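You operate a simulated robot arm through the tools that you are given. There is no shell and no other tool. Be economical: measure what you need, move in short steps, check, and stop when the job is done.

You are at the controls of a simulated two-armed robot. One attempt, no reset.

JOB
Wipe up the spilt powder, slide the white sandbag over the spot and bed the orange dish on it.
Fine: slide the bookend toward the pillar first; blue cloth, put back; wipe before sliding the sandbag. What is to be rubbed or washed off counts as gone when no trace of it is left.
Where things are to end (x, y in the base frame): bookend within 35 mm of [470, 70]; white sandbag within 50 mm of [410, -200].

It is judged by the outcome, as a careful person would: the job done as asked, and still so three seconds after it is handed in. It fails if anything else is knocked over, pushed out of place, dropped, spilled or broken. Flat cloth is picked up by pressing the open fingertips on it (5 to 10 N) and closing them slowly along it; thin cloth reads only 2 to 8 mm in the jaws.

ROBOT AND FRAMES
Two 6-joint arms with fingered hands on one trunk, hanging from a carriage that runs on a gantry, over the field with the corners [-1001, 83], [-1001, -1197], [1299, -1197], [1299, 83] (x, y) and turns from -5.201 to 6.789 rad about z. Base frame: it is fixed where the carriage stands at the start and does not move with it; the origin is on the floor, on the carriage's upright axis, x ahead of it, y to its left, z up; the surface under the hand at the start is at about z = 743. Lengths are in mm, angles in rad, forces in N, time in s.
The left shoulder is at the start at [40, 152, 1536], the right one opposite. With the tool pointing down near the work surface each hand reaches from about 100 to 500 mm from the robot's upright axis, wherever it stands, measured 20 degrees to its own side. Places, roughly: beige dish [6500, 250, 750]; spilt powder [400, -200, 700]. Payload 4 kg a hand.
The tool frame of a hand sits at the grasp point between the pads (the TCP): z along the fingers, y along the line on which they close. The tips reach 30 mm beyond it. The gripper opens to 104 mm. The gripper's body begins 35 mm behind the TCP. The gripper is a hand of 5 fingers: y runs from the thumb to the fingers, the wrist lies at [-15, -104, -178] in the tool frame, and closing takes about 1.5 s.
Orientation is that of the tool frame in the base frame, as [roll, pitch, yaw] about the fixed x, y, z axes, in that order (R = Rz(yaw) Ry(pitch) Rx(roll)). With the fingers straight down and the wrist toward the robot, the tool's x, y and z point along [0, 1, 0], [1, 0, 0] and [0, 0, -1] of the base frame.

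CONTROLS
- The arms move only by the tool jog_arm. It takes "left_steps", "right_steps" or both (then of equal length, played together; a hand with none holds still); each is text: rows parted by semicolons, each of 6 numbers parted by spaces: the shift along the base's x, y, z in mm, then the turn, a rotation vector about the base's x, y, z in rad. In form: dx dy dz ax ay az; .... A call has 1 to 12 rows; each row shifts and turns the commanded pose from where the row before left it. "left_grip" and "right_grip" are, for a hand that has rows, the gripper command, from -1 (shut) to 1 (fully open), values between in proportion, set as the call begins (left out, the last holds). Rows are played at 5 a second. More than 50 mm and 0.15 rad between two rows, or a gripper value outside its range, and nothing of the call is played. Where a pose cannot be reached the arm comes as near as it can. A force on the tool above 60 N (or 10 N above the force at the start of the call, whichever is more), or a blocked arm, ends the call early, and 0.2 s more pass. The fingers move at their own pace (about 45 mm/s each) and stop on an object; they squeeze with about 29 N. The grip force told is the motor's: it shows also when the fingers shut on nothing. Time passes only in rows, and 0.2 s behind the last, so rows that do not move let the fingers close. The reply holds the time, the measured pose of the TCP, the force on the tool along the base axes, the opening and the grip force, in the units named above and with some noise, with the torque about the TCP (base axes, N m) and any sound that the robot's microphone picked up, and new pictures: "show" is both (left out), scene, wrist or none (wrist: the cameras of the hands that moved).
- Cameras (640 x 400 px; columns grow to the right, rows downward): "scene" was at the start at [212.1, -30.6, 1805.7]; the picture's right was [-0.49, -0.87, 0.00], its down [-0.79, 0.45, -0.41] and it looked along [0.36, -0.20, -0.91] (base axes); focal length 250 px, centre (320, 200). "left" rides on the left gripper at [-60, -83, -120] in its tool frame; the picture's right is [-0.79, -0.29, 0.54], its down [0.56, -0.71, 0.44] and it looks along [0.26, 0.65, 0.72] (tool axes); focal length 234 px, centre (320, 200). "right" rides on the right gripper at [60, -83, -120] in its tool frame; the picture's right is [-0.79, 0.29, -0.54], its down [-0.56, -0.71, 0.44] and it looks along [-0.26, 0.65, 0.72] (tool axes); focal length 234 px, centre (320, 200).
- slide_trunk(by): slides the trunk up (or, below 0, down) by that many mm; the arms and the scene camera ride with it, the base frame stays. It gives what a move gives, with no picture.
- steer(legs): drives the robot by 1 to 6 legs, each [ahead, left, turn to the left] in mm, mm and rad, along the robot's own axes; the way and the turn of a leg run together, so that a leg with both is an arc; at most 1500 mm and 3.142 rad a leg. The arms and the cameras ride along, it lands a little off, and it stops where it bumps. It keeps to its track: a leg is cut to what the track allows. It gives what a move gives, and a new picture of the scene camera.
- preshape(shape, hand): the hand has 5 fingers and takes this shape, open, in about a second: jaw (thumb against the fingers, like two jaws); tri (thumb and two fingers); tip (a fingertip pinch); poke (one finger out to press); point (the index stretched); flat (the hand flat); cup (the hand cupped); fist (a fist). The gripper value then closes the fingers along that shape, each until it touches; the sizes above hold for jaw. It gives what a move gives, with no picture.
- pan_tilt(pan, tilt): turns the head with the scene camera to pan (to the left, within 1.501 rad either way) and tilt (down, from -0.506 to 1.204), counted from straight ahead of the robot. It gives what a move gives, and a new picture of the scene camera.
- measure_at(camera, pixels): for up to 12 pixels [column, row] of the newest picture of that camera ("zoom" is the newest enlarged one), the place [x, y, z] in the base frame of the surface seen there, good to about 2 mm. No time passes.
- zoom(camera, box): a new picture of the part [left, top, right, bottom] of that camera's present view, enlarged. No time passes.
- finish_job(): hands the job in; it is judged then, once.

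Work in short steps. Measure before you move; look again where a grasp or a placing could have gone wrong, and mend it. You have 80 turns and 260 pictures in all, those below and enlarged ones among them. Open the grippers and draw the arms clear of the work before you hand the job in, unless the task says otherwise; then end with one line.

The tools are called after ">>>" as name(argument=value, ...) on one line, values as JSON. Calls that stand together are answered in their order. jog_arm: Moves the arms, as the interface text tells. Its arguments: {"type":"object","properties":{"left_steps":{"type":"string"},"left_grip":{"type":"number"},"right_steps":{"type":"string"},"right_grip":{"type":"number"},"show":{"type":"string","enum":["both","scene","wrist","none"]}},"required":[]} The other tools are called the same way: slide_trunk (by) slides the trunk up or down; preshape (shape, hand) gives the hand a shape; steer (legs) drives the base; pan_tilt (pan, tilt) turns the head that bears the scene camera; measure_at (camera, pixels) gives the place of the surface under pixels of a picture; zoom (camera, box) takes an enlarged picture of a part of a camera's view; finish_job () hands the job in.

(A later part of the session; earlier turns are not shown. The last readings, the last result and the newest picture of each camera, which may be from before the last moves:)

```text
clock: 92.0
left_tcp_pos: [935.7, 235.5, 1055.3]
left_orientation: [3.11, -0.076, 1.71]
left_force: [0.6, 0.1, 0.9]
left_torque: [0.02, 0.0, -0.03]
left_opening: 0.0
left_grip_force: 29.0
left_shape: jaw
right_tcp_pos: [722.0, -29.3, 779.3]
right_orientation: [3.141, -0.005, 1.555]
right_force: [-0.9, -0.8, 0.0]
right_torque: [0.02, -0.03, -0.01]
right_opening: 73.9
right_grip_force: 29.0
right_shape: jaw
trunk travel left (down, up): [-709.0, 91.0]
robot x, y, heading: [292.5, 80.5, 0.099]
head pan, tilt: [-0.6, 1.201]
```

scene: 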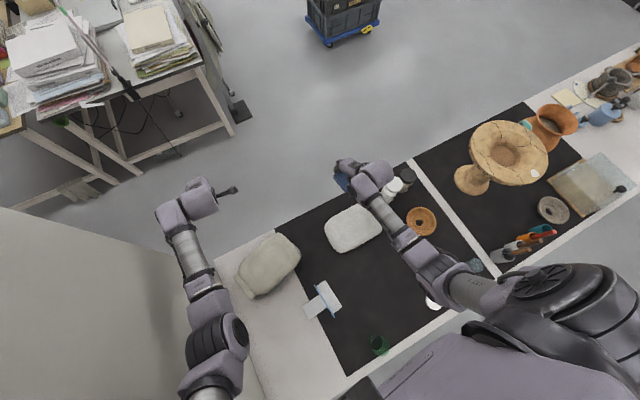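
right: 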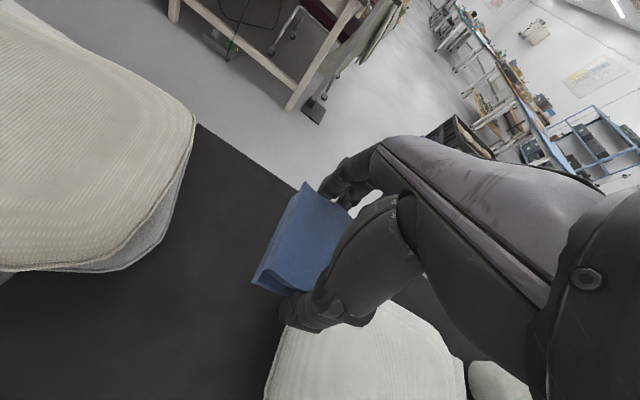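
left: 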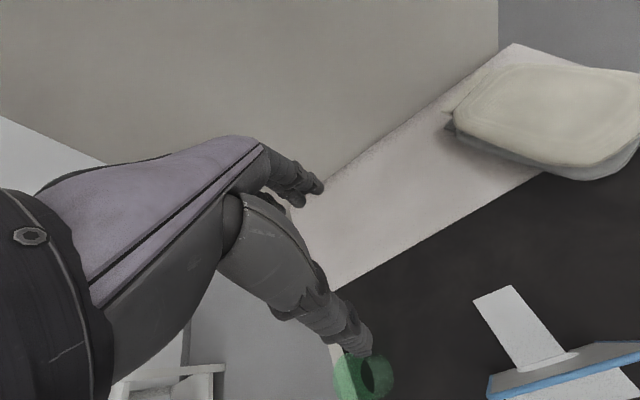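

Lower 2.5 mm to contact, then release and rise straight up.

>>> jog_arm(right_steps="0 -2 -1.5 0 0 0; 0 0 -1 0 0 0; 0 0 0 0 0 0", show="none")

>>> jog_arm(right_steps="0 0 0 0 0 0; 0 0 0 0 0 0; 0 0 0 0 0 0; 0 0 0 0 0 0; 0 0 10 0 0 0; 0 0 30 0 0 0; 0 0 40 0 0 0; 0 0 40 0 0 0; 0 -40 20 0 0 0; 0 -40 0 0 0 0; 0 -30 0 0 0 0; 0 0 0 0 0 0", right_grip=1, show="both")

>>> zoom(camera="scene", box=[220, 170, 460, 350])

```text
clock: 92.8
left_tcp_pos: [937.2, 235.7, 1054.8]
left_orientation: [3.11, -0.076, 1.708]
left_force: [0.3, 0.1, 0.1]
left_torque: [0.01, -0.02, 0.02]
left_opening: 0.0
left_grip_force: 29.7
left_shape: jaw
right_tcp_pos: [721.0, -33.1, 777.0]
right_orientation: [3.14, -0.006, 1.553]
right_force: [-0.2, 0.0, -1.2]
right_torque: [0.01, -0.02, 0.0]
right_opening: 73.8
right_grip_force: 29.0
right_shape: jaw
trunk travel left (down, up): [-709.0, 91.0]
robot x, y, heading: [290.1, 81.9, 0.096]
head pan, tilt: [-0.6, 1.201]
```

```text
clock: 95.5
left_tcp_pos: [937.5, 234.9, 1054.3]
left_orientation: [3.111, -0.077, 1.711]
left_force: [-0.4, 0.4, -1.2]
left_torque: [-0.02, 0.0, 0.01]
left_opening: 0.0
left_grip_force: 28.8
left_shape: jaw
right_tcp_pos: [722.7, -141.1, 918.1]
right_orientation: [3.141, -0.006, 1.554]
right_force: [0.2, -1.1, 0.0]
right_torque: [-0.06, -0.03, -0.02]
right_opening: 103.6
right_grip_force: 0.0
right_shape: jaw
right hand out of reach, approached as far as the arm can: row 5
trunk travel left (down, up): [-709.0, 91.0]
robot x, y, heading: [291.9, 78.2, 0.1]
head pan, tilt: [-0.6, 1.201]
```

scene: 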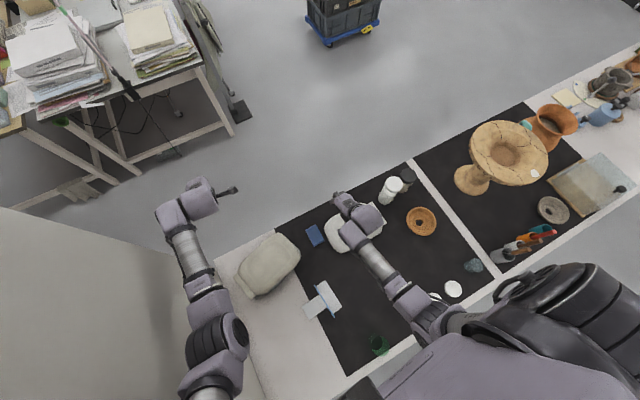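
right: 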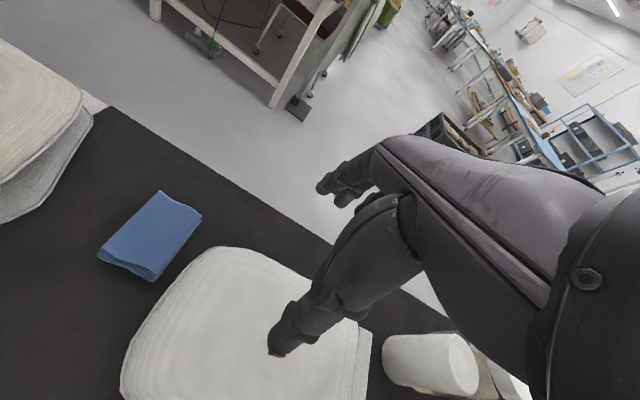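

```text
2.22 times, centred on (340, 260) of scene
```

zoom: 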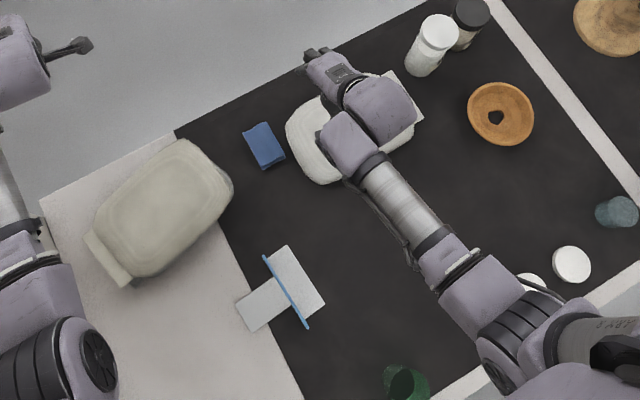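

Cloth is back in place. Check cloth, sandbag extents, table edge and the far desk before the next drive.

>>> measure_at(camera="scene", pixels=[[314, 235], [306, 228], [323, 241], [180, 70], [205, 70], [150, 40], [60, 110], [328, 225], [400, 172], [421, 222], [330, 198], [372, 218]])

>>> measure_at(camera="right", pixels=[[122, 375], [150, 300], [200, 252], [255, 250], [350, 330], [368, 335], [362, 395], [340, 310], [200, 320], [260, 200]])

```text
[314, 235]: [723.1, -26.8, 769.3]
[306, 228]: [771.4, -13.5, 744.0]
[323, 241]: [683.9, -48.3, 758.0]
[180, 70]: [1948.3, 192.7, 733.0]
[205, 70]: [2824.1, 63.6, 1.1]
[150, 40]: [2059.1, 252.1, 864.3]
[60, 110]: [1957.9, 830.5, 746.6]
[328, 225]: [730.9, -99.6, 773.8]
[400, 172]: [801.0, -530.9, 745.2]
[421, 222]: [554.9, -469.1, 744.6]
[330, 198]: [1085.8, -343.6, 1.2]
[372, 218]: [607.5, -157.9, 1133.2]
```

```text
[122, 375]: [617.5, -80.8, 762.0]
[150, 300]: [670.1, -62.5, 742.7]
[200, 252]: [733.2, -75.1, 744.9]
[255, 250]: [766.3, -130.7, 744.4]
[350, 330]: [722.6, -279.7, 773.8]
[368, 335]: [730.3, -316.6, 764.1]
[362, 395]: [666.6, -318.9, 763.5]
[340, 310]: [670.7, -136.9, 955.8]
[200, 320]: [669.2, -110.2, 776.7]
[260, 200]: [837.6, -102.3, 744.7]
```

Desk is far (x≈1950). Drive ahead 140 and square the heading to 0, so the right hand can go down behind the sandbag.

>>> steer(legs=[[140, -16, 0], [0, 0, -0.1]])

>>> jog_arm(right_steps="0 0 0 0 0 -0.15; 0 0 0 0 0 -0.15; 0 0 0 0 0 -0.15; 0 0 0 0 0 -0.15; 0 0 0 0 0 -0.15; 0 0 0 0 0 -0.15; 0 0 0 0 0 -0.15; 0 0 0 0 0 -0.15; 0 0 0 0 0 -0.15; 0 0 0 0 0 -0.1; 0 0 0 0 0 0", right_grip=1, show="both")

```text
clock: 97.3
left_tcp_pos: [1088.3, 166.9, 1055.8]
left_orientation: [3.111, -0.078, 1.608]
left_force: [-0.4, 0.5, 0.2]
left_torque: [-0.02, 0.02, 0.03]
left_opening: 0.0
left_grip_force: 29.1
left_shape: jaw
right_tcp_pos: [838.0, -185.6, 918.2]
right_orientation: [-3.14, -0.005, 1.453]
right_force: [0.5, 0.3, -0.4]
right_torque: [0.01, 0.0, 0.02]
right_opening: 103.6
right_grip_force: 0.0
right_shape: jaw
trunk travel left (down, up): [-709.0, 91.0]
robot x, y, heading: [429.0, 78.5, 0.003]
head pan, tilt: [-0.6, 1.201]
```

scene: 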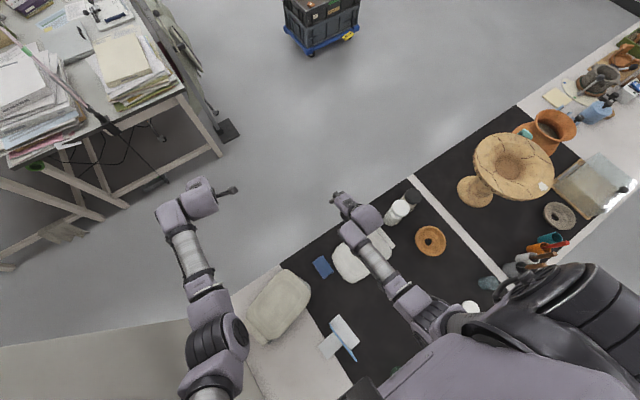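

```text
clock: 99.7
left_tcp_pos: [1089.1, 166.0, 1054.0]
left_orientation: [3.112, -0.076, 1.608]
left_force: [0.2, -0.1, -0.3]
left_torque: [0.04, -0.03, 0.01]
left_opening: 0.0
left_grip_force: 28.7
left_shape: jaw
right_tcp_pos: [837.2, -186.0, 918.5]
right_orientation: [-3.14, -0.005, 0.002]
right_force: [1.0, 0.1, 0.2]
right_torque: [0.0, -0.02, 0.02]
right_opening: 103.7
right_grip_force: 0.1
right_shape: jaw
trunk travel left (down, up): [-709.0, 91.0]
robot x, y, heading: [428.5, 78.7, -0.001]
head pan, tilt: [-0.6, 1.201]
```

scene: 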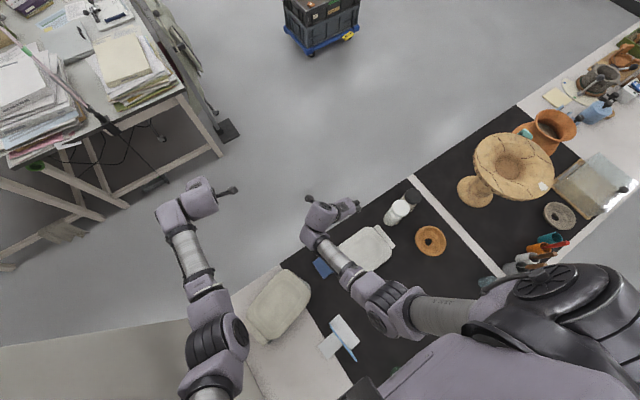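
right: 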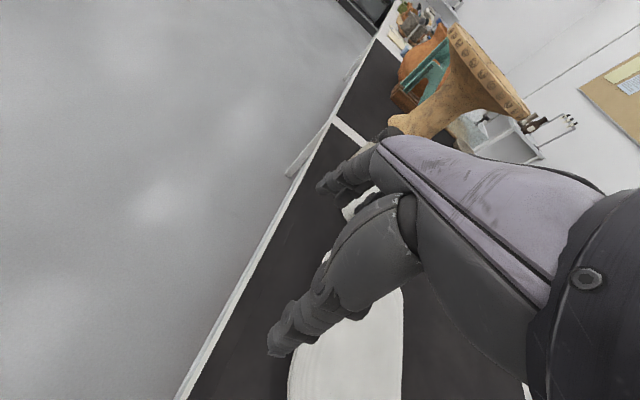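

Yaw 0 works here. Measure the bag's far edge and table edge before going down behind it.

>>> zoom(camera="scene", box=[290, 180, 450, 300])

>>> measure_at(camera="right", pixels=[[215, 350], [235, 340], [290, 360], [285, 395], [300, 220], [325, 255], [395, 350], [355, 205]])

```text
3.33 times, centred on (370, 240) of scene
```

zoom: 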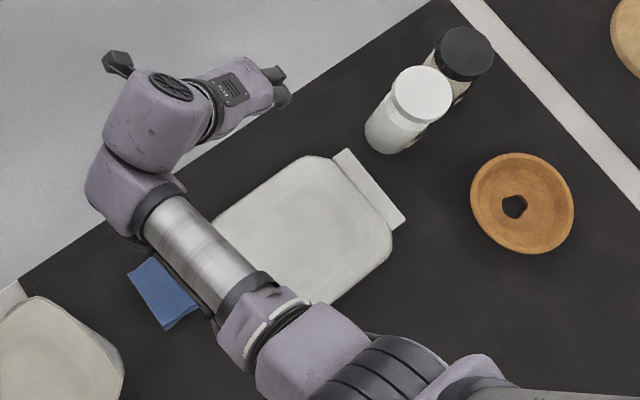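

```text
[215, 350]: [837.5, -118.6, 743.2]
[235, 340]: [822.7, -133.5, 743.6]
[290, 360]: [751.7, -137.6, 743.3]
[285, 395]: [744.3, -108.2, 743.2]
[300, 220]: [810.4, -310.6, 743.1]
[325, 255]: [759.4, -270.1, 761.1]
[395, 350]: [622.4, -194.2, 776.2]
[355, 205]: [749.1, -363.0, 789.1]
```

Far edge of the bag lies at x≈745–758. Move to x≈787, y −190 and descend so the tips reach z≈752 behind it.

>>> jog_arm(right_steps="-25 -4 0 0 0 0; -25 0 -20 0 0 0; 0 0 -30 0 0 0; 0 0 -30 0 0 0; 0 0 -30 0 0 0; 0 0 -15 0 0 0; 0 0 -10 0 0 0; 0 0 0 0 0 0", right_grip=1, show="both")

```text
clock: 101.5
left_tcp_pos: [1090.9, 166.6, 1056.1]
left_orientation: [3.109, -0.075, 1.608]
left_force: [0.0, 0.1, -0.1]
left_torque: [0.01, -0.02, 0.0]
left_opening: 0.0
left_grip_force: 28.9
left_shape: jaw
right_tcp_pos: [793.6, -190.1, 784.3]
right_orientation: [-3.142, -0.01, 0.006]
right_force: [8.9, 0.5, 2.4]
right_torque: [-0.23, -0.07, 0.57]
right_opening: 103.7
right_grip_force: 0.0
right_shape: jaw
trunk travel left (down, up): [-709.0, 91.0]
robot x, y, heading: [431.0, 76.8, -0.001]
head pan, tilt: [-0.6, 1.201]
```

scene: 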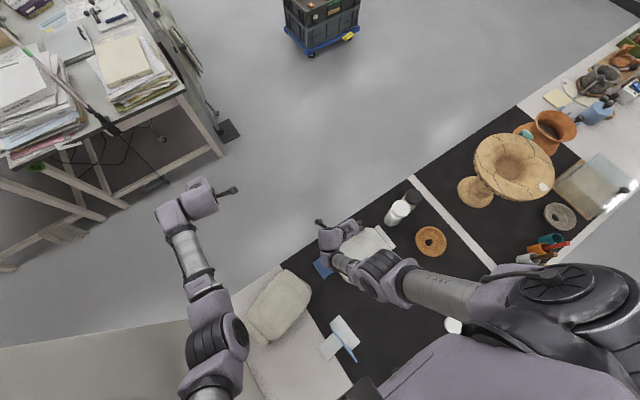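
right: 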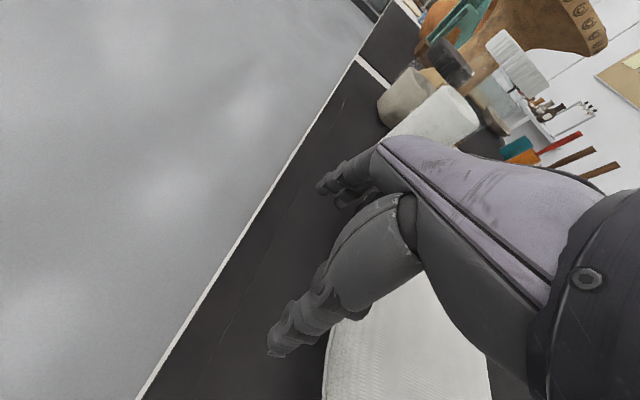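

Light contact (8.9 N) with the bag's far side. Now drag it by driving straight back, 120 mm first.

>>> steer(legs=[[-60, 0, 0], [-60, 0, 0]])

>>> zoom(camera="scene", box=[270, 170, 450, 310])

```text
clock: 103.0
left_tcp_pos: [973.7, 165.2, 1054.8]
left_orientation: [3.107, -0.077, 1.605]
left_force: [0.2, 0.0, -0.2]
left_torque: [0.0, 0.02, 0.0]
left_opening: 0.0
left_grip_force: 29.0
left_shape: jaw
right_tcp_pos: [670.7, -190.6, 783.5]
right_orientation: [3.139, -0.003, 0.0]
right_force: [3.4, -2.0, 8.4]
right_torque: [-0.11, 0.07, -0.1]
right_opening: 103.8
right_grip_force: 0.0
right_shape: jaw
trunk travel left (down, up): [-709.0, 91.0]
robot x, y, heading: [317.1, 78.1, -0.01]
head pan, tilt: [-0.6, 1.201]
```

scene: 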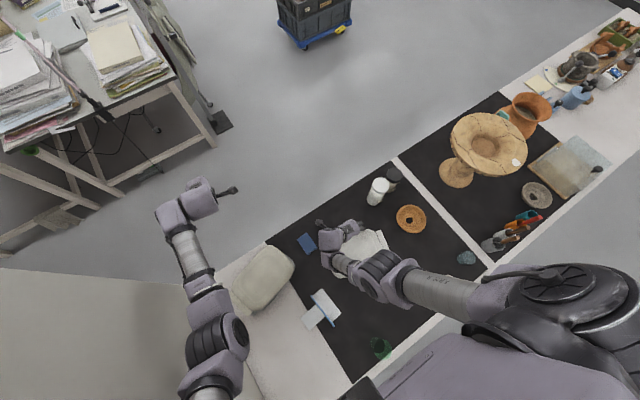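

```text
2.86 times, centred on (360, 240) of scene
```

zoom: 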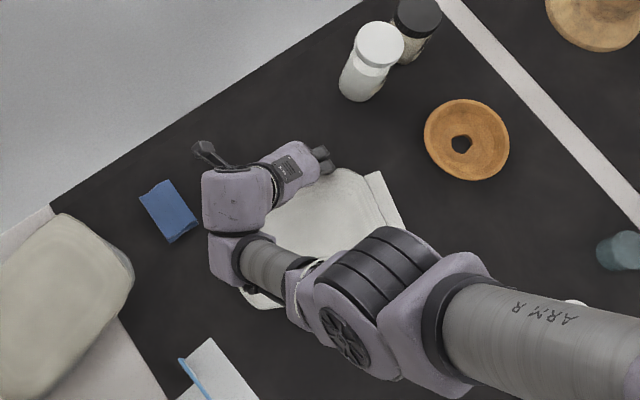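

Sliding well. Measure the bag before the second half.

>>> measure_at(camera="zoom", pixels=[[350, 170], [300, 230], [250, 292], [275, 305], [380, 205], [375, 178], [400, 215]])

>>> steer(legs=[[-60, 0, 0], [-60, 0, 0]])

>>> zoom(camera="scene", box=[270, 170, 450, 310])

```text
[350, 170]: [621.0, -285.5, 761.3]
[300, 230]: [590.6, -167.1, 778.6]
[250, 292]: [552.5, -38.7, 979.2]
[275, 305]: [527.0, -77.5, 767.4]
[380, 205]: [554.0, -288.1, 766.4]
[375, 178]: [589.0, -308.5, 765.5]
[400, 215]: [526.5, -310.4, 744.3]
```

```text
clock: 104.6
left_tcp_pos: [855.6, 165.4, 1054.5]
left_orientation: [3.108, -0.077, 1.607]
left_force: [-0.2, -0.5, 0.5]
left_torque: [-0.01, 0.03, 0.01]
left_opening: 0.1
left_grip_force: 28.9
left_shape: jaw
right_tcp_pos: [550.7, -191.1, 782.5]
right_orientation: [3.14, 0.0, 0.001]
right_force: [5.0, -2.6, 8.7]
right_torque: [0.01, 0.08, -0.17]
right_opening: 104.0
right_grip_force: 0.0
right_shape: jaw
trunk travel left (down, up): [-709.0, 91.0]
robot x, y, heading: [195.2, 72.1, 0.002]
head pan, tilt: [-0.6, 1.201]
```

scene: 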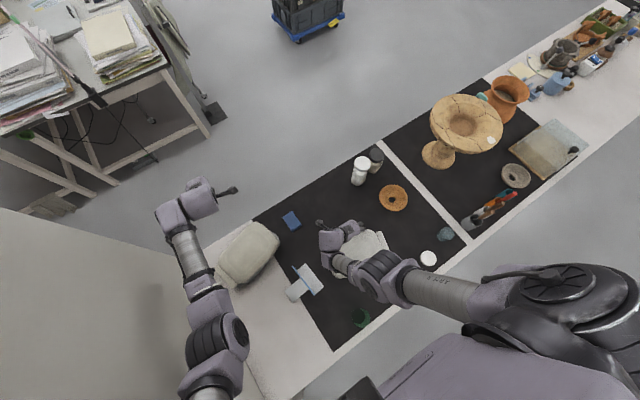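

```text
2.86 times, centred on (360, 240) of scene
```

zoom: 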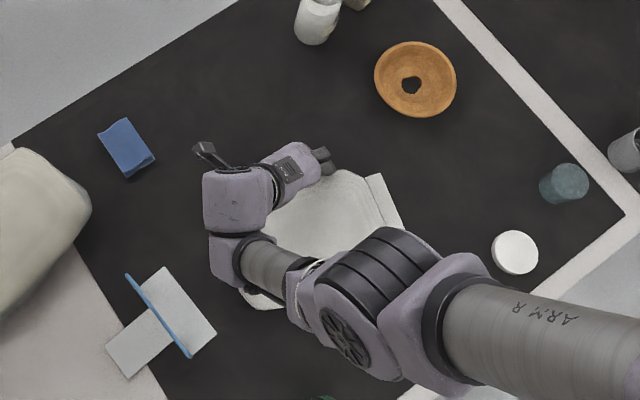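

Bag centre is ≈[450,−190] now; 38 mm more. Then retreat the hand (+x, up) and measure.

>>> steer(legs=[[-38, 0, 0]])

>>> jog_arm(right_steps="12 0 0 0 0 0; 20 0 5 0 0 0; 10 0 25 0 0 0; 0 0 35 0 0 0; 0 0 35 0 0 0; 0 0 35 0 0 0; 0 -20 20 0 0 0.1; 0 -20 10 0 0 0.15; 0 -20 10 0 0 0.15; 0 -20 0 0 0 0.15; 0 -20 0 0 0 0.15; 0 -20 0 0 0 0.15", show="both")

>>> zoom(camera="scene", box=[250, 170, 450, 320])

```text
clock: 105.4
left_tcp_pos: [815.8, 165.7, 1054.2]
left_orientation: [3.109, -0.078, 1.606]
left_force: [0.5, 0.8, 0.2]
left_torque: [0.02, 0.01, -0.01]
left_opening: 0.0
left_grip_force: 29.0
left_shape: jaw
right_tcp_pos: [507.7, -189.5, 780.9]
right_orientation: [3.141, 0.006, -0.001]
right_force: [-1.4, 0.4, 4.1]
right_torque: [-0.2, 0.17, -0.05]
right_opening: 103.9
right_grip_force: 0.1
right_shape: jaw
trunk travel left (down, up): [-709.0, 91.0]
robot x, y, heading: [156.1, 78.1, -0.007]
head pan, tilt: [-0.6, 1.201]
```

scene: 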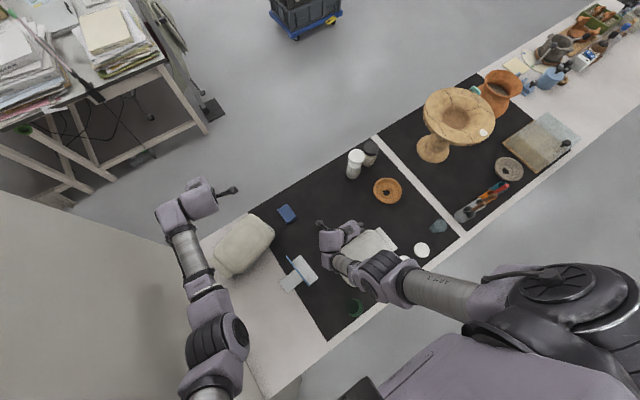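

```text
clock: 108.0
left_tcp_pos: [815.6, 166.1, 1055.8]
left_orientation: [3.109, -0.077, 1.607]
left_force: [0.0, 0.6, -0.3]
left_torque: [-0.01, -0.02, 0.01]
left_opening: 0.1
left_grip_force: 29.6
left_shape: jaw
right_tcp_pos: [548.8, -310.8, 960.4]
right_orientation: [3.141, 0.003, 0.85]
right_force: [0.8, 0.3, 0.3]
right_torque: [-0.02, 0.03, 0.0]
right_opening: 104.0
right_grip_force: 0.0
right_shape: jaw
right hand out of reach, approached as far as the arm can: row 2
trunk travel left (down, up): [-709.0, 91.0]
robot x, y, heading: [162.7, 76.7, 0.002]
head pan, tilt: [-0.6, 1.201]
```

scene: 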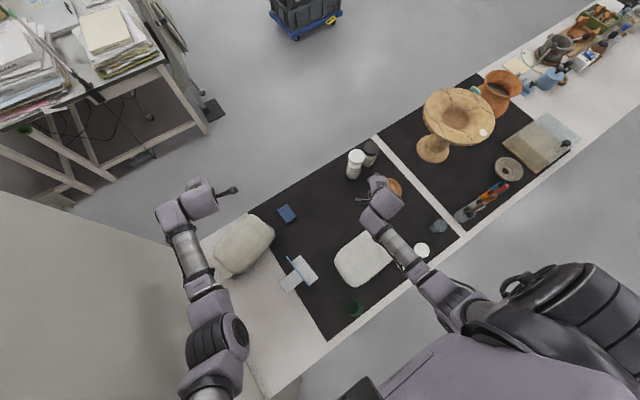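
right: 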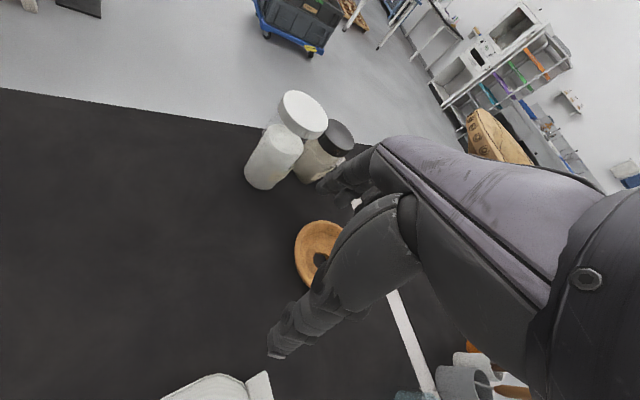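

```text
2.67 times, centred on (350, 245) of scene
```

zoom: 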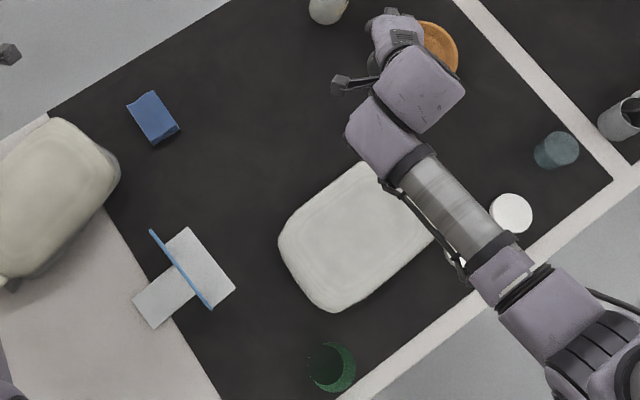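

>>> measure_at(camera="zoom", pixels=[[282, 245], [330, 305], [362, 168], [300, 205], [355, 235], [385, 265], [430, 240], [420, 228], [300, 270], [150, 118], [205, 300], [165, 325]])

```text
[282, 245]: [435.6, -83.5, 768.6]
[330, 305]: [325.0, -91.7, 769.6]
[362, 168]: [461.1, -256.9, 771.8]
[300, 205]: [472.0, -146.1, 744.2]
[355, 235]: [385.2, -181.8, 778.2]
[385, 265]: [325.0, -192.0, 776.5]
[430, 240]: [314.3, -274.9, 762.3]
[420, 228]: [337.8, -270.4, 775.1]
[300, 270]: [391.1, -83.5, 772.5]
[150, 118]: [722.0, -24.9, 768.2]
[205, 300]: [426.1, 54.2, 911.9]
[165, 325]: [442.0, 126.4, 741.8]
```

Bag body spans x≈312–470, y≈−285…−75 (centre ≈[391,−183], tab to −315): within 50 mm and over the spot. Now the dish: shift the right hand back over the bag to view it.

>>> jog_arm(right_steps="-10 20 20 0 0 0.15; -10 20 0 0 0 0.15; -10 20 0 0 0 0.15; -10 20 0 0 0 0.15; -10 20 0 0 0 0.12; -10 20 0 0 0 0; 0 0 0 0 0 0", show="both")

>>> zoom(camera="scene", box=[350, 160, 430, 220])

>>> zoom(camera="right", box=[260, 180, 480, 340])

```text
clock: 109.6
left_tcp_pos: [815.5, 166.4, 1054.5]
left_orientation: [3.109, -0.079, 1.606]
left_force: [0.0, 0.2, -0.5]
left_torque: [-0.02, 0.02, -0.02]
left_opening: 0.0
left_grip_force: 29.9
left_shape: jaw
right_tcp_pos: [486.1, -188.1, 979.7]
right_orientation: [3.141, 0.004, 1.569]
right_force: [0.2, 0.6, 0.3]
right_torque: [-0.01, -0.02, 0.01]
right_opening: 103.8
right_grip_force: 0.0
right_shape: jaw
trunk travel left (down, up): [-709.0, 91.0]
robot x, y, heading: [159.0, 76.9, -0.0]
head pan, tilt: [-0.6, 1.201]
```

scene: 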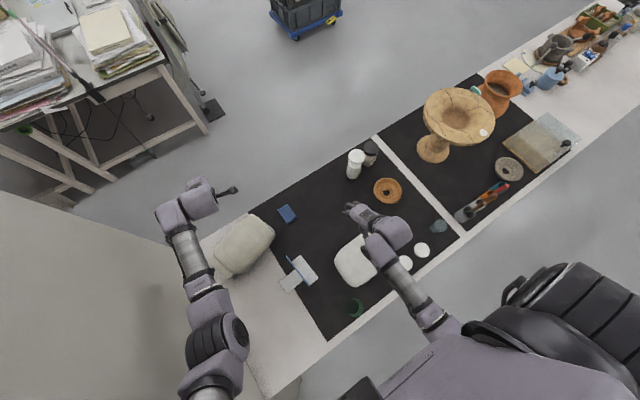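
right: 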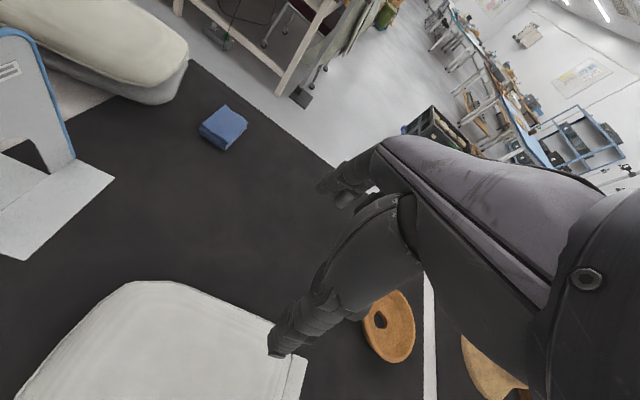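

```text
6.67 times, centred on (390, 190) of scene
```

zoom: 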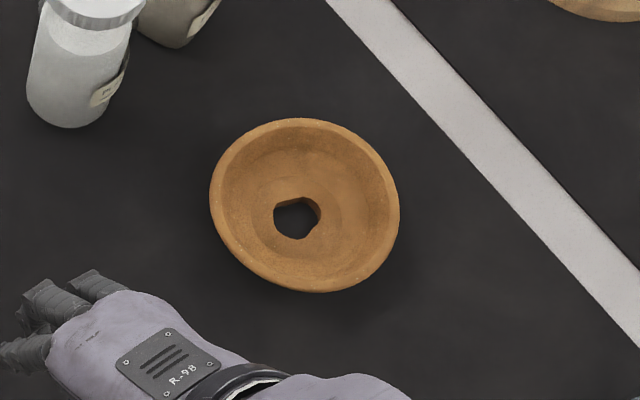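

```text
2.50 times, centred on (370, 260) of right
```

zoom: 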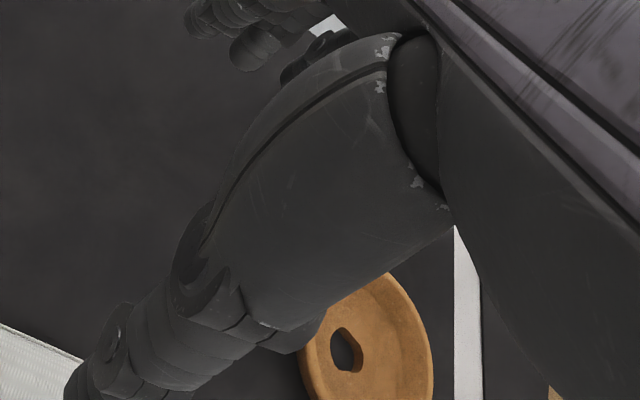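

>>> measure_at(camera="scene", pixels=[[374.5, 189.3], [401.2, 192], [387, 178.8], [388.5, 203], [379, 198.5], [398, 201], [397, 182], [378, 182.5], [386, 193], [382, 188], [388.5, 199.5], [394, 190]])

```text
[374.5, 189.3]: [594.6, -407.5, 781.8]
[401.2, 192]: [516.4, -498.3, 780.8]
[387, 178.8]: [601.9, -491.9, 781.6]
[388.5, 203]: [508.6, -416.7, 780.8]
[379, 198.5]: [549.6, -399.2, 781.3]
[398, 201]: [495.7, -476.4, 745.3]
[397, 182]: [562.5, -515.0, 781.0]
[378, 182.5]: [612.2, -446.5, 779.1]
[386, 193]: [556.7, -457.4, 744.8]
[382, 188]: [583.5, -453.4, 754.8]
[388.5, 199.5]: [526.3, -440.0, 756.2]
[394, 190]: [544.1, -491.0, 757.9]
```

Dish: rim z≈781, centre ≈[556,−454], radius ≈60. I'll pinch its far rim (x≈615): thumb inside, fingers outside. Drive right so it lies in the right arm's comfort zone.

>>> steer(legs=[[45, -320, 0]])

>>> jog_arm(right_steps="20 15 0 0 0 0; 20 15 -20 0 0 0; 20 15 -30 0 0 0; 20 10 -30 0 0 0; 0 0 -20 0 0 0; 0 0 0 0 0 0", right_grip=0.1, show="both")

>>> zoom(camera="right", box=[220, 100, 540, 400])

```text
clock: 111.8
left_tcp_pos: [860.4, -158.0, 1054.4]
left_orientation: [3.111, -0.077, 1.602]
left_force: [0.0, -0.2, -0.2]
left_torque: [0.0, 0.01, 0.0]
left_opening: 0.4
left_grip_force: 28.8
left_shape: jaw
right_tcp_pos: [529.9, -510.9, 979.9]
right_orientation: [-3.141, 0.004, 1.564]
right_force: [0.2, 0.0, -0.1]
right_torque: [-0.01, 0.02, 0.02]
right_opening: 104.1
right_grip_force: 0.1
right_shape: jaw
trunk travel left (down, up): [-709.0, 91.0]
robot x, y, heading: [199.9, -243.9, -0.007]
head pan, tilt: [-0.6, 1.201]
```

scene: 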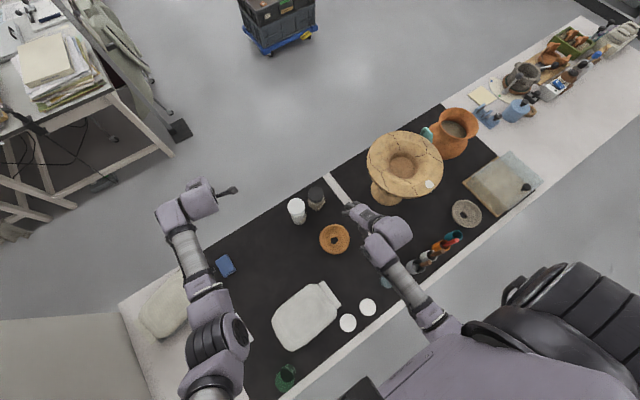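

```text
clock: 113.2
left_tcp_pos: [859.6, -158.1, 1054.7]
left_orientation: [3.11, -0.077, 1.602]
left_force: [-0.9, -0.3, -0.6]
left_torque: [0.01, -0.02, -0.04]
left_opening: 0.1
left_grip_force: 28.4
left_shape: jaw
right_tcp_pos: [611.2, -454.6, 879.3]
right_orientation: [-3.141, 0.004, 1.564]
right_force: [0.2, 0.8, 0.4]
right_torque: [0.05, 0.01, 0.03]
right_opening: 57.3
right_grip_force: 0.0
right_shape: jaw
trunk travel left (down, up): [-709.0, 91.0]
robot x, y, heading: [201.0, -243.6, -0.001]
head pan, tilt: [-0.6, 1.201]
```

scene: 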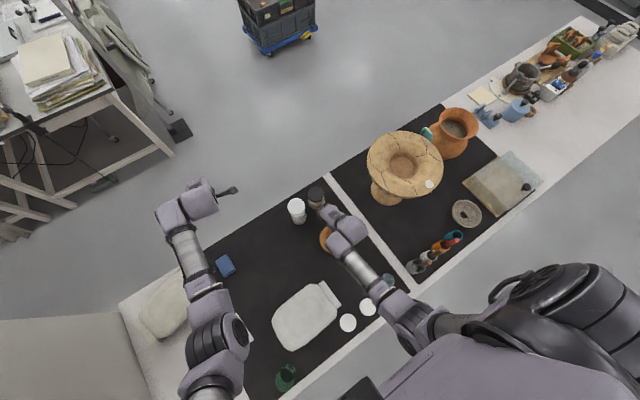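
right: 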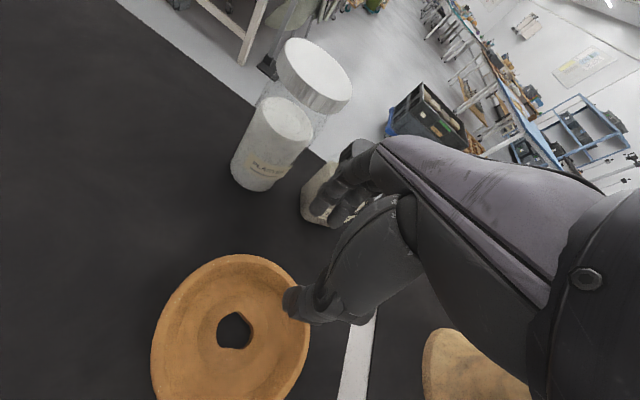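

```text
1.33 times, centred on (380, 250) of right
```

zoom: 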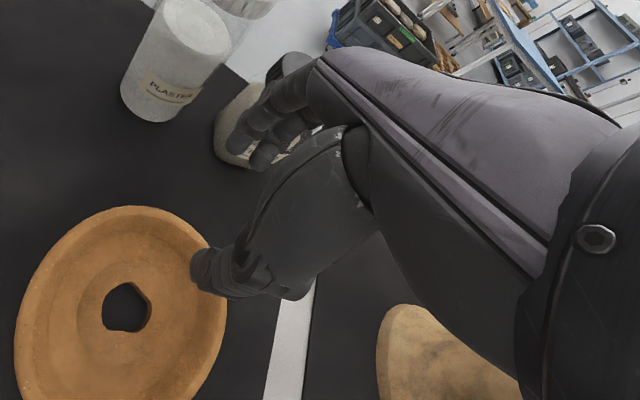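

Check dish rim coordinates in this closer view.

>>> measure_at(camera="right", pixels=[[240, 257], [205, 270], [162, 325], [153, 370], [285, 275], [306, 330], [300, 370], [255, 205], [312, 210]])

```text
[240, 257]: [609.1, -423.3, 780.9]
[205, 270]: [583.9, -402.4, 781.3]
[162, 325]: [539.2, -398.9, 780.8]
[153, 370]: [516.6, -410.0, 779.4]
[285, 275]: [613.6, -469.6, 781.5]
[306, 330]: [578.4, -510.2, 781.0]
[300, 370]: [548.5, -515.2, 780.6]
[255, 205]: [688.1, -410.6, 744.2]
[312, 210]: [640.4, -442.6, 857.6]
```

Rim far edge x≈617 at y −456. Descend to TCP z≈794 (tips ~764, thumb inside, above floor 756).

>>> jog_arm(right_steps="1 -1 -30 0 0 0; 0 0 -25 0 0 0; 0 0 -15 0 0 0; 0 0 -10 0 0 0; 0 0 -5 0 0 0; 0 0 0 0 0 0", show="wrist")

>>> zoom(camera="right", box=[120, 180, 440, 380])

```text
clock: 114.6
left_tcp_pos: [861.5, -157.5, 1054.8]
left_orientation: [3.11, -0.077, 1.603]
left_force: [-0.4, 0.0, 0.2]
left_torque: [0.0, 0.02, -0.01]
left_opening: 0.0
left_grip_force: 29.0
left_shape: jaw
right_tcp_pos: [611.7, -457.7, 793.0]
right_orientation: [3.141, 0.005, 1.565]
right_force: [0.2, -0.4, -0.6]
right_torque: [0.02, 0.01, -0.01]
right_opening: 57.7
right_grip_force: 0.0
right_shape: jaw
trunk travel left (down, up): [-709.0, 91.0]
robot x, y, heading: [198.5, -240.4, -0.001]
head pan, tilt: [-0.6, 1.201]
```

right: 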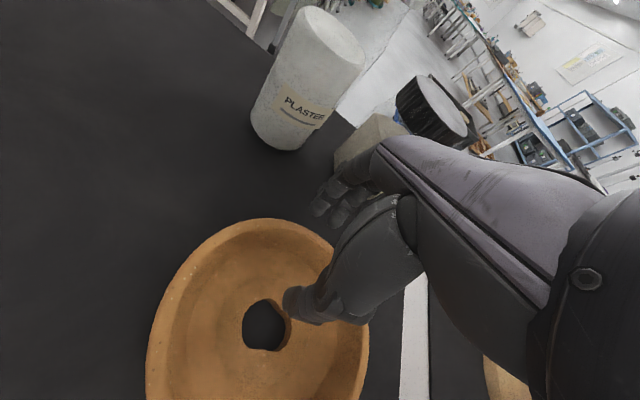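

```text
2.00 times, centred on (280, 280) of right
```

zoom: 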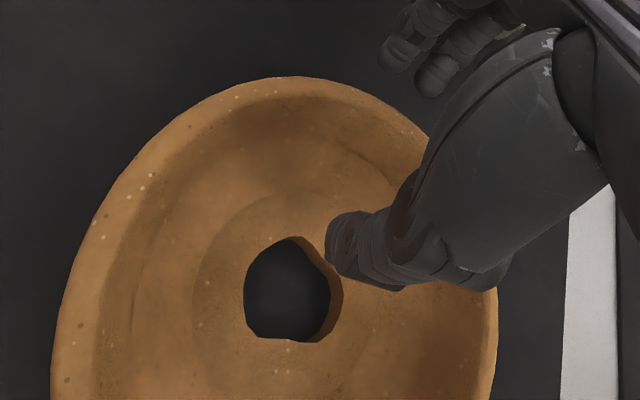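

Thumb is inside, fingers outside. Close on the rim.

>>> jog_arm(right_steps="0 0 0 0 0 0; 0 0 0 0 0 0; 0 0 0 0 0 0; 0 0 0 0 0 0; 0 0 0 0 0 0; 0 0 0 0 0 0; 0 0 0 0 0 0; 0 0 0 0 0 0", right_grip=-1, show="wrist")

```text
clock: 116.4
left_tcp_pos: [860.2, -158.2, 1054.9]
left_orientation: [3.11, -0.078, 1.603]
left_force: [-0.5, 0.0, -0.2]
left_torque: [0.0, -0.01, 0.01]
left_opening: 0.2
left_grip_force: 28.8
left_shape: jaw
right_tcp_pos: [610.9, -457.4, 794.3]
right_orientation: [-3.141, 0.003, 1.566]
right_force: [-2.5, 1.0, 5.0]
right_torque: [-0.03, 0.57, -0.06]
right_opening: 5.6
right_grip_force: 29.5
right_shape: jaw
trunk travel left (down, up): [-709.0, 91.0]
robot x, y, heading: [200.1, -238.6, -0.007]
head pan, tilt: [-0.6, 1.201]
```

right: 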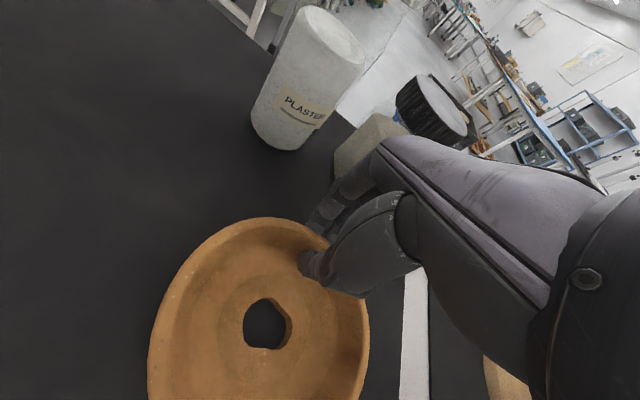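

Rim gripped (5.6 mm). Lift gently and check.

>>> jog_arm(right_steps="0 0 5 0 0 0; 0 0 10 0 0 0; 0 0 15 0 0 0; 0 0 0 0 0 0", show="both")

```text
clock: 117.4
left_tcp_pos: [861.4, -157.0, 1055.1]
left_orientation: [3.11, -0.078, 1.604]
left_force: [0.3, 0.6, 0.1]
left_torque: [-0.03, 0.0, 0.0]
left_opening: 0.2
left_grip_force: 28.7
left_shape: jaw
right_tcp_pos: [612.0, -457.4, 825.0]
right_orientation: [3.141, 0.003, 1.564]
right_force: [-0.4, 0.1, -0.6]
right_torque: [0.01, -0.02, 0.03]
right_opening: 5.0
right_grip_force: 28.6
right_shape: jaw
trunk travel left (down, up): [-709.0, 91.0]
robot x, y, heading: [200.5, -245.3, -0.007]
head pan, tilt: [-0.6, 1.201]
```

scene: 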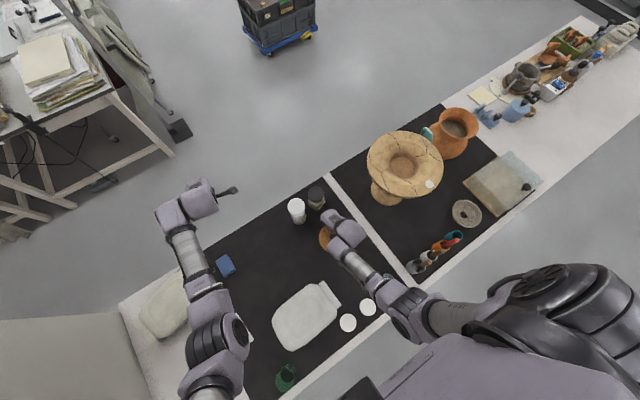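
right: 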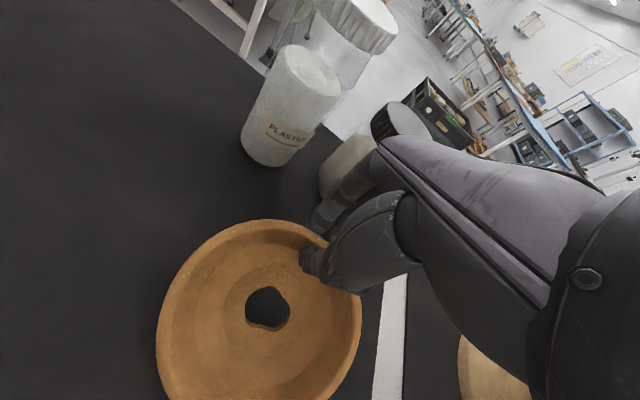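

Check whether the dish came up with the hand and its tilt.

>>> measure_at(camera="right", pixels=[[260, 223], [215, 237], [162, 315], [165, 360], [340, 370], [355, 300]])

```text
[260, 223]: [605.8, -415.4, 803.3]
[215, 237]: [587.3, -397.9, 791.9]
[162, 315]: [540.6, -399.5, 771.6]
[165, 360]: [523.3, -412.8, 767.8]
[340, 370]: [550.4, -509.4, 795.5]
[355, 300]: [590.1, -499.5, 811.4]
```

The dish droops toward the robot (~0.4 rad) and slightly left. Lift 40 mm more to see its free-hanging attitude.

>>> jog_arm(right_steps="0 0 15 0 0 0; 0 0 20 0 0 0; 0 0 20 0 0 0; 0 0 0 0 0 0", show="wrist")

>>> measure_at(camera="right", pixels=[[260, 223], [215, 240], [165, 315], [165, 360], [340, 370], [355, 300], [200, 385]])

```text
clock: 118.4
left_tcp_pos: [859.3, -157.7, 1053.7]
left_orientation: [3.11, -0.079, 1.602]
left_force: [0.2, 0.4, 0.3]
left_torque: [0.02, 0.03, 0.01]
left_opening: 0.0
left_grip_force: 29.4
left_shape: jaw
right_tcp_pos: [610.4, -457.6, 880.7]
right_orientation: [-3.141, 0.003, 1.563]
right_force: [0.1, 0.7, -1.9]
right_torque: [0.0, -0.06, 0.01]
right_opening: 5.2
right_grip_force: 29.1
right_shape: jaw
trunk travel left (down, up): [-709.0, 91.0]
robot x, y, heading: [203.5, -242.1, -0.006]
head pan, tilt: [-0.6, 1.201]
```

right: 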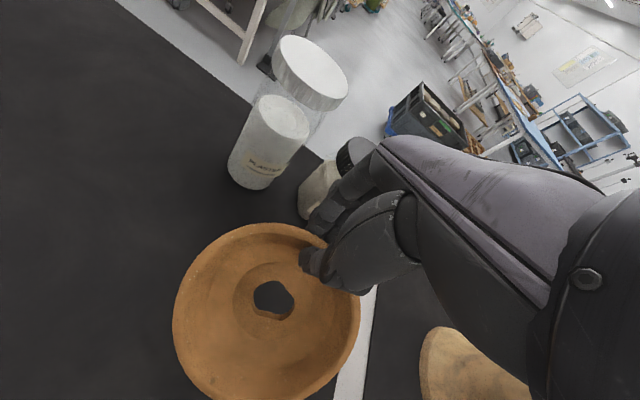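

```text
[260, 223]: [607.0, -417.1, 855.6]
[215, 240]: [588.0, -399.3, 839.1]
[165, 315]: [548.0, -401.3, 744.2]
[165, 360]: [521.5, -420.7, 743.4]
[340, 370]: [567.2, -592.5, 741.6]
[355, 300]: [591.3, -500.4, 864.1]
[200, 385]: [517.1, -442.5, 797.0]
```

Free-hanging slope is about 0.62 rad about y and 0.2 about x. I tilt the hand by that amount to level the dish, raising a bit.

>>> jog_arm(right_steps="0 0 5 0.04 0.12 0; 0 0 5 0.04 0.12 0; 0 0 5 0.04 0.12 0; 0 0 5 0.04 0.12 0; 0 0 5 0.04 0.12 0; 0 0 0 0 0 0", show="both")

>>> zoom(camera="right", box=[100, 180, 420, 400])

```text
clock: 119.8
left_tcp_pos: [861.1, -157.5, 1055.1]
left_orientation: [3.111, -0.076, 1.601]
left_force: [0.5, -0.2, 0.0]
left_torque: [-0.01, -0.04, 0.04]
left_opening: 0.3
left_grip_force: 29.2
left_shape: jaw
right_tcp_pos: [611.7, -457.7, 905.9]
right_orientation: [-2.533, -0.182, 1.509]
right_force: [-0.1, -0.5, -2.3]
right_torque: [-0.03, -0.14, 0.02]
right_opening: 4.9
right_grip_force: 28.9
right_shape: jaw
trunk travel left (down, up): [-709.0, 91.0]
robot x, y, heading: [202.6, -247.6, -0.003]
head pan, tilt: [-0.6, 1.201]
```

scene: 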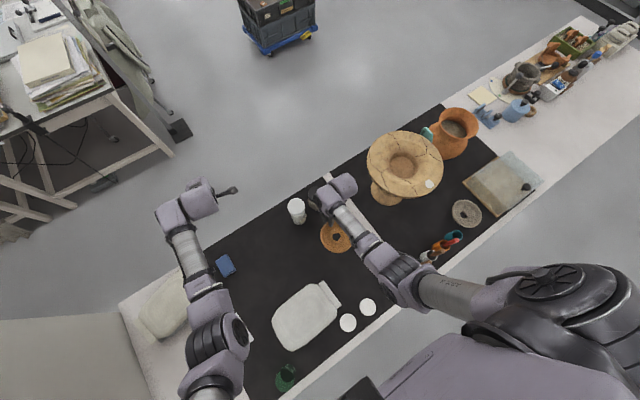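
right: 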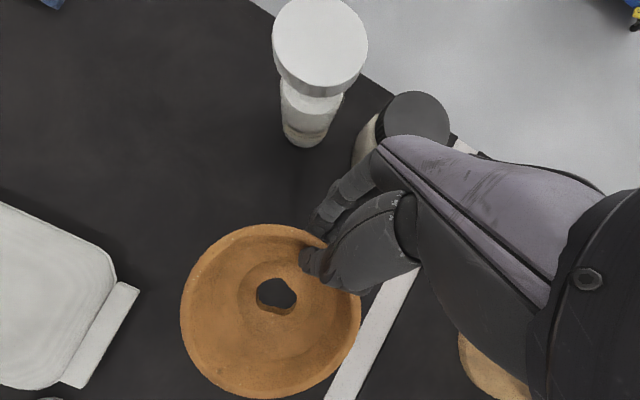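

```text
1.82 times, centred on (260, 290) of right
```

zoom: 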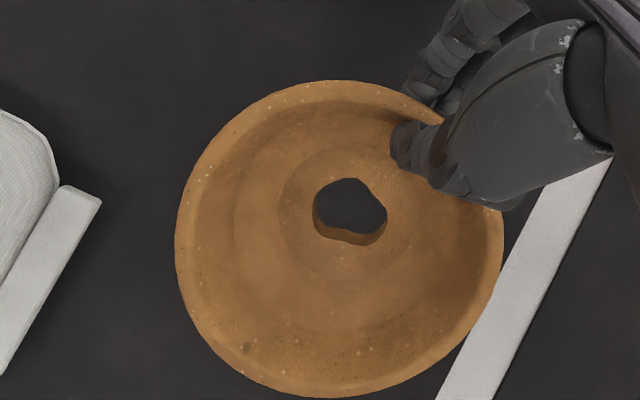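

>>> measure_at(camera="right", pixels=[[260, 228], [205, 255], [185, 310], [205, 370], [265, 394], [330, 365], [355, 315]])

>>> steer(legs=[[-82, 131, 0], [-82, 131, 0]])

```text
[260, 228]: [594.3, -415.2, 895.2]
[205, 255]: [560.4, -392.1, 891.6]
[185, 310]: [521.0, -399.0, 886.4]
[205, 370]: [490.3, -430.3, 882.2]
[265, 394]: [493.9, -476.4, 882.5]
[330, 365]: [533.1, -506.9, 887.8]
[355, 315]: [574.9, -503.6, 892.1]
```

```text
clock: 122.2
left_tcp_pos: [698.9, 99.1, 1054.0]
left_orientation: [3.11, -0.079, 1.601]
left_force: [-0.5, 0.3, -1.0]
left_torque: [0.0, -0.02, -0.01]
left_opening: 0.0
left_grip_force: 28.8
left_shape: jaw
right_tcp_pos: [450.5, -199.1, 904.4]
right_orientation: [-2.533, -0.182, 1.508]
right_force: [-0.3, -0.4, -1.6]
right_torque: [-0.01, -0.13, -0.01]
right_opening: 5.1
right_grip_force: 28.9
right_shape: jaw
trunk travel left (down, up): [-709.0, 91.0]
robot x, y, heading: [43.2, 18.0, -0.007]
head pan, tilt: [-0.6, 1.201]
```

scene: 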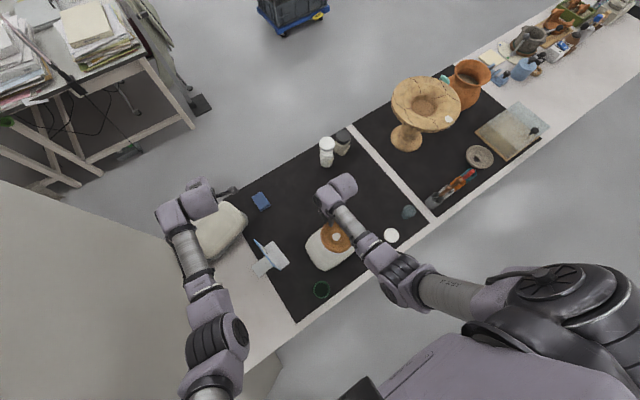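

Dish is nearly level and is now over the bag at ≈[384,−191]. Lower toward contact (expected TCP z≈834).

>>> jog_arm(right_steps="2 2 -20 0 0 0; 2 0 -20 0 0 0; 2 0 -15 0 0 0; 0 0 -7 0 0 0; 0 0 -4 0 0 0; 0 0 0 0 0 0", show="wrist")

>>> measure_at(camera="right", pixels=[[260, 228], [205, 255], [185, 310], [205, 370], [265, 394], [330, 365], [355, 315], [120, 300], [60, 330]])

```text
clock: 123.6
left_tcp_pos: [699.3, 100.3, 1056.4]
left_orientation: [3.111, -0.078, 1.602]
left_force: [0.1, 0.9, -0.9]
left_torque: [0.0, 0.0, 0.02]
left_opening: 0.2
left_grip_force: 29.0
left_shape: jaw
right_tcp_pos: [454.8, -198.0, 838.8]
right_orientation: [-2.533, -0.181, 1.508]
right_force: [0.3, -0.2, -1.8]
right_torque: [-0.02, -0.12, -0.04]
right_opening: 5.4
right_grip_force: 29.3
right_shape: jaw
trunk travel left (down, up): [-709.0, 91.0]
robot x, y, heading: [43.8, 12.7, -0.008]
head pan, tilt: [-0.6, 1.201]
```

right: 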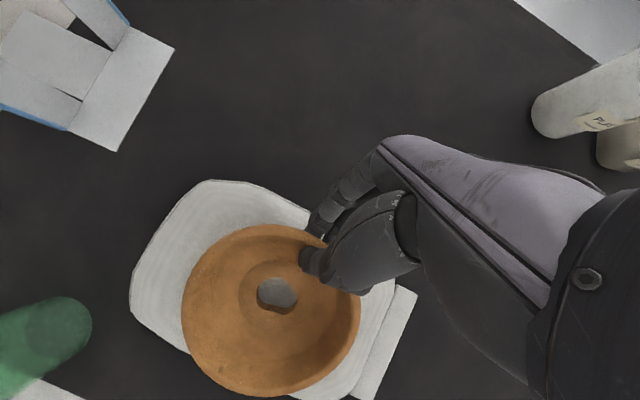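

```text
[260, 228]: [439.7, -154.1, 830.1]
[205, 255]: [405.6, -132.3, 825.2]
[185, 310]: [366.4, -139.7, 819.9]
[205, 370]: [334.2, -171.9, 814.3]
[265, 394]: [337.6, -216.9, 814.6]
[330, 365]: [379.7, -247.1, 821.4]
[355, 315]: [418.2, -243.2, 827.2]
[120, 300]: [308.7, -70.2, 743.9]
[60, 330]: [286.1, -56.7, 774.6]
```

Dish centre ≈[390,−191], slope ~0.13. I level that by +0.12 about y, then lower in small steps until force shows.

>>> jog_arm(right_steps="0 0 2 0 0.12 0; 0 0 -4 0 0 0; 0 0 -3 0 0 0; 0 0 -2 0 0 0; 0 0 -1.5 0 0 0; 0 0 0 0 0 0", show="wrist")

>>> measure_at(camera="right", pixels=[[260, 228], [205, 255], [185, 310], [205, 370], [265, 394], [330, 365], [355, 315]])

```text
clock: 125.0
left_tcp_pos: [699.4, 101.3, 1054.2]
left_orientation: [3.11, -0.077, 1.601]
left_force: [0.1, 0.2, -0.2]
left_torque: [0.04, 0.0, 0.02]
left_opening: 0.0
left_grip_force: 29.0
left_shape: jaw
right_tcp_pos: [455.4, -198.1, 830.3]
right_orientation: [-2.412, -0.173, 1.485]
right_force: [-0.1, -0.8, -1.7]
right_torque: [0.0, -0.12, 0.01]
right_opening: 5.0
right_grip_force: 29.4
right_shape: jaw
trunk travel left (down, up): [-709.0, 91.0]
robot x, y, heading: [40.6, 17.5, -0.006]
head pan, tilt: [-0.6, 1.201]
```

right: 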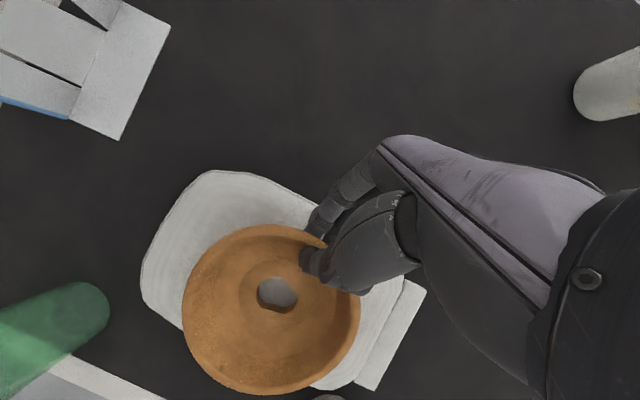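

```text
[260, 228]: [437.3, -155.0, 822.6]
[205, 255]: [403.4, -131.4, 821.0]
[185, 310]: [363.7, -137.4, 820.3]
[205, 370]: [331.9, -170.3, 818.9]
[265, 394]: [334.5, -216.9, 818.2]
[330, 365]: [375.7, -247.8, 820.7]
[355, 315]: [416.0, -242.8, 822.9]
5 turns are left
```

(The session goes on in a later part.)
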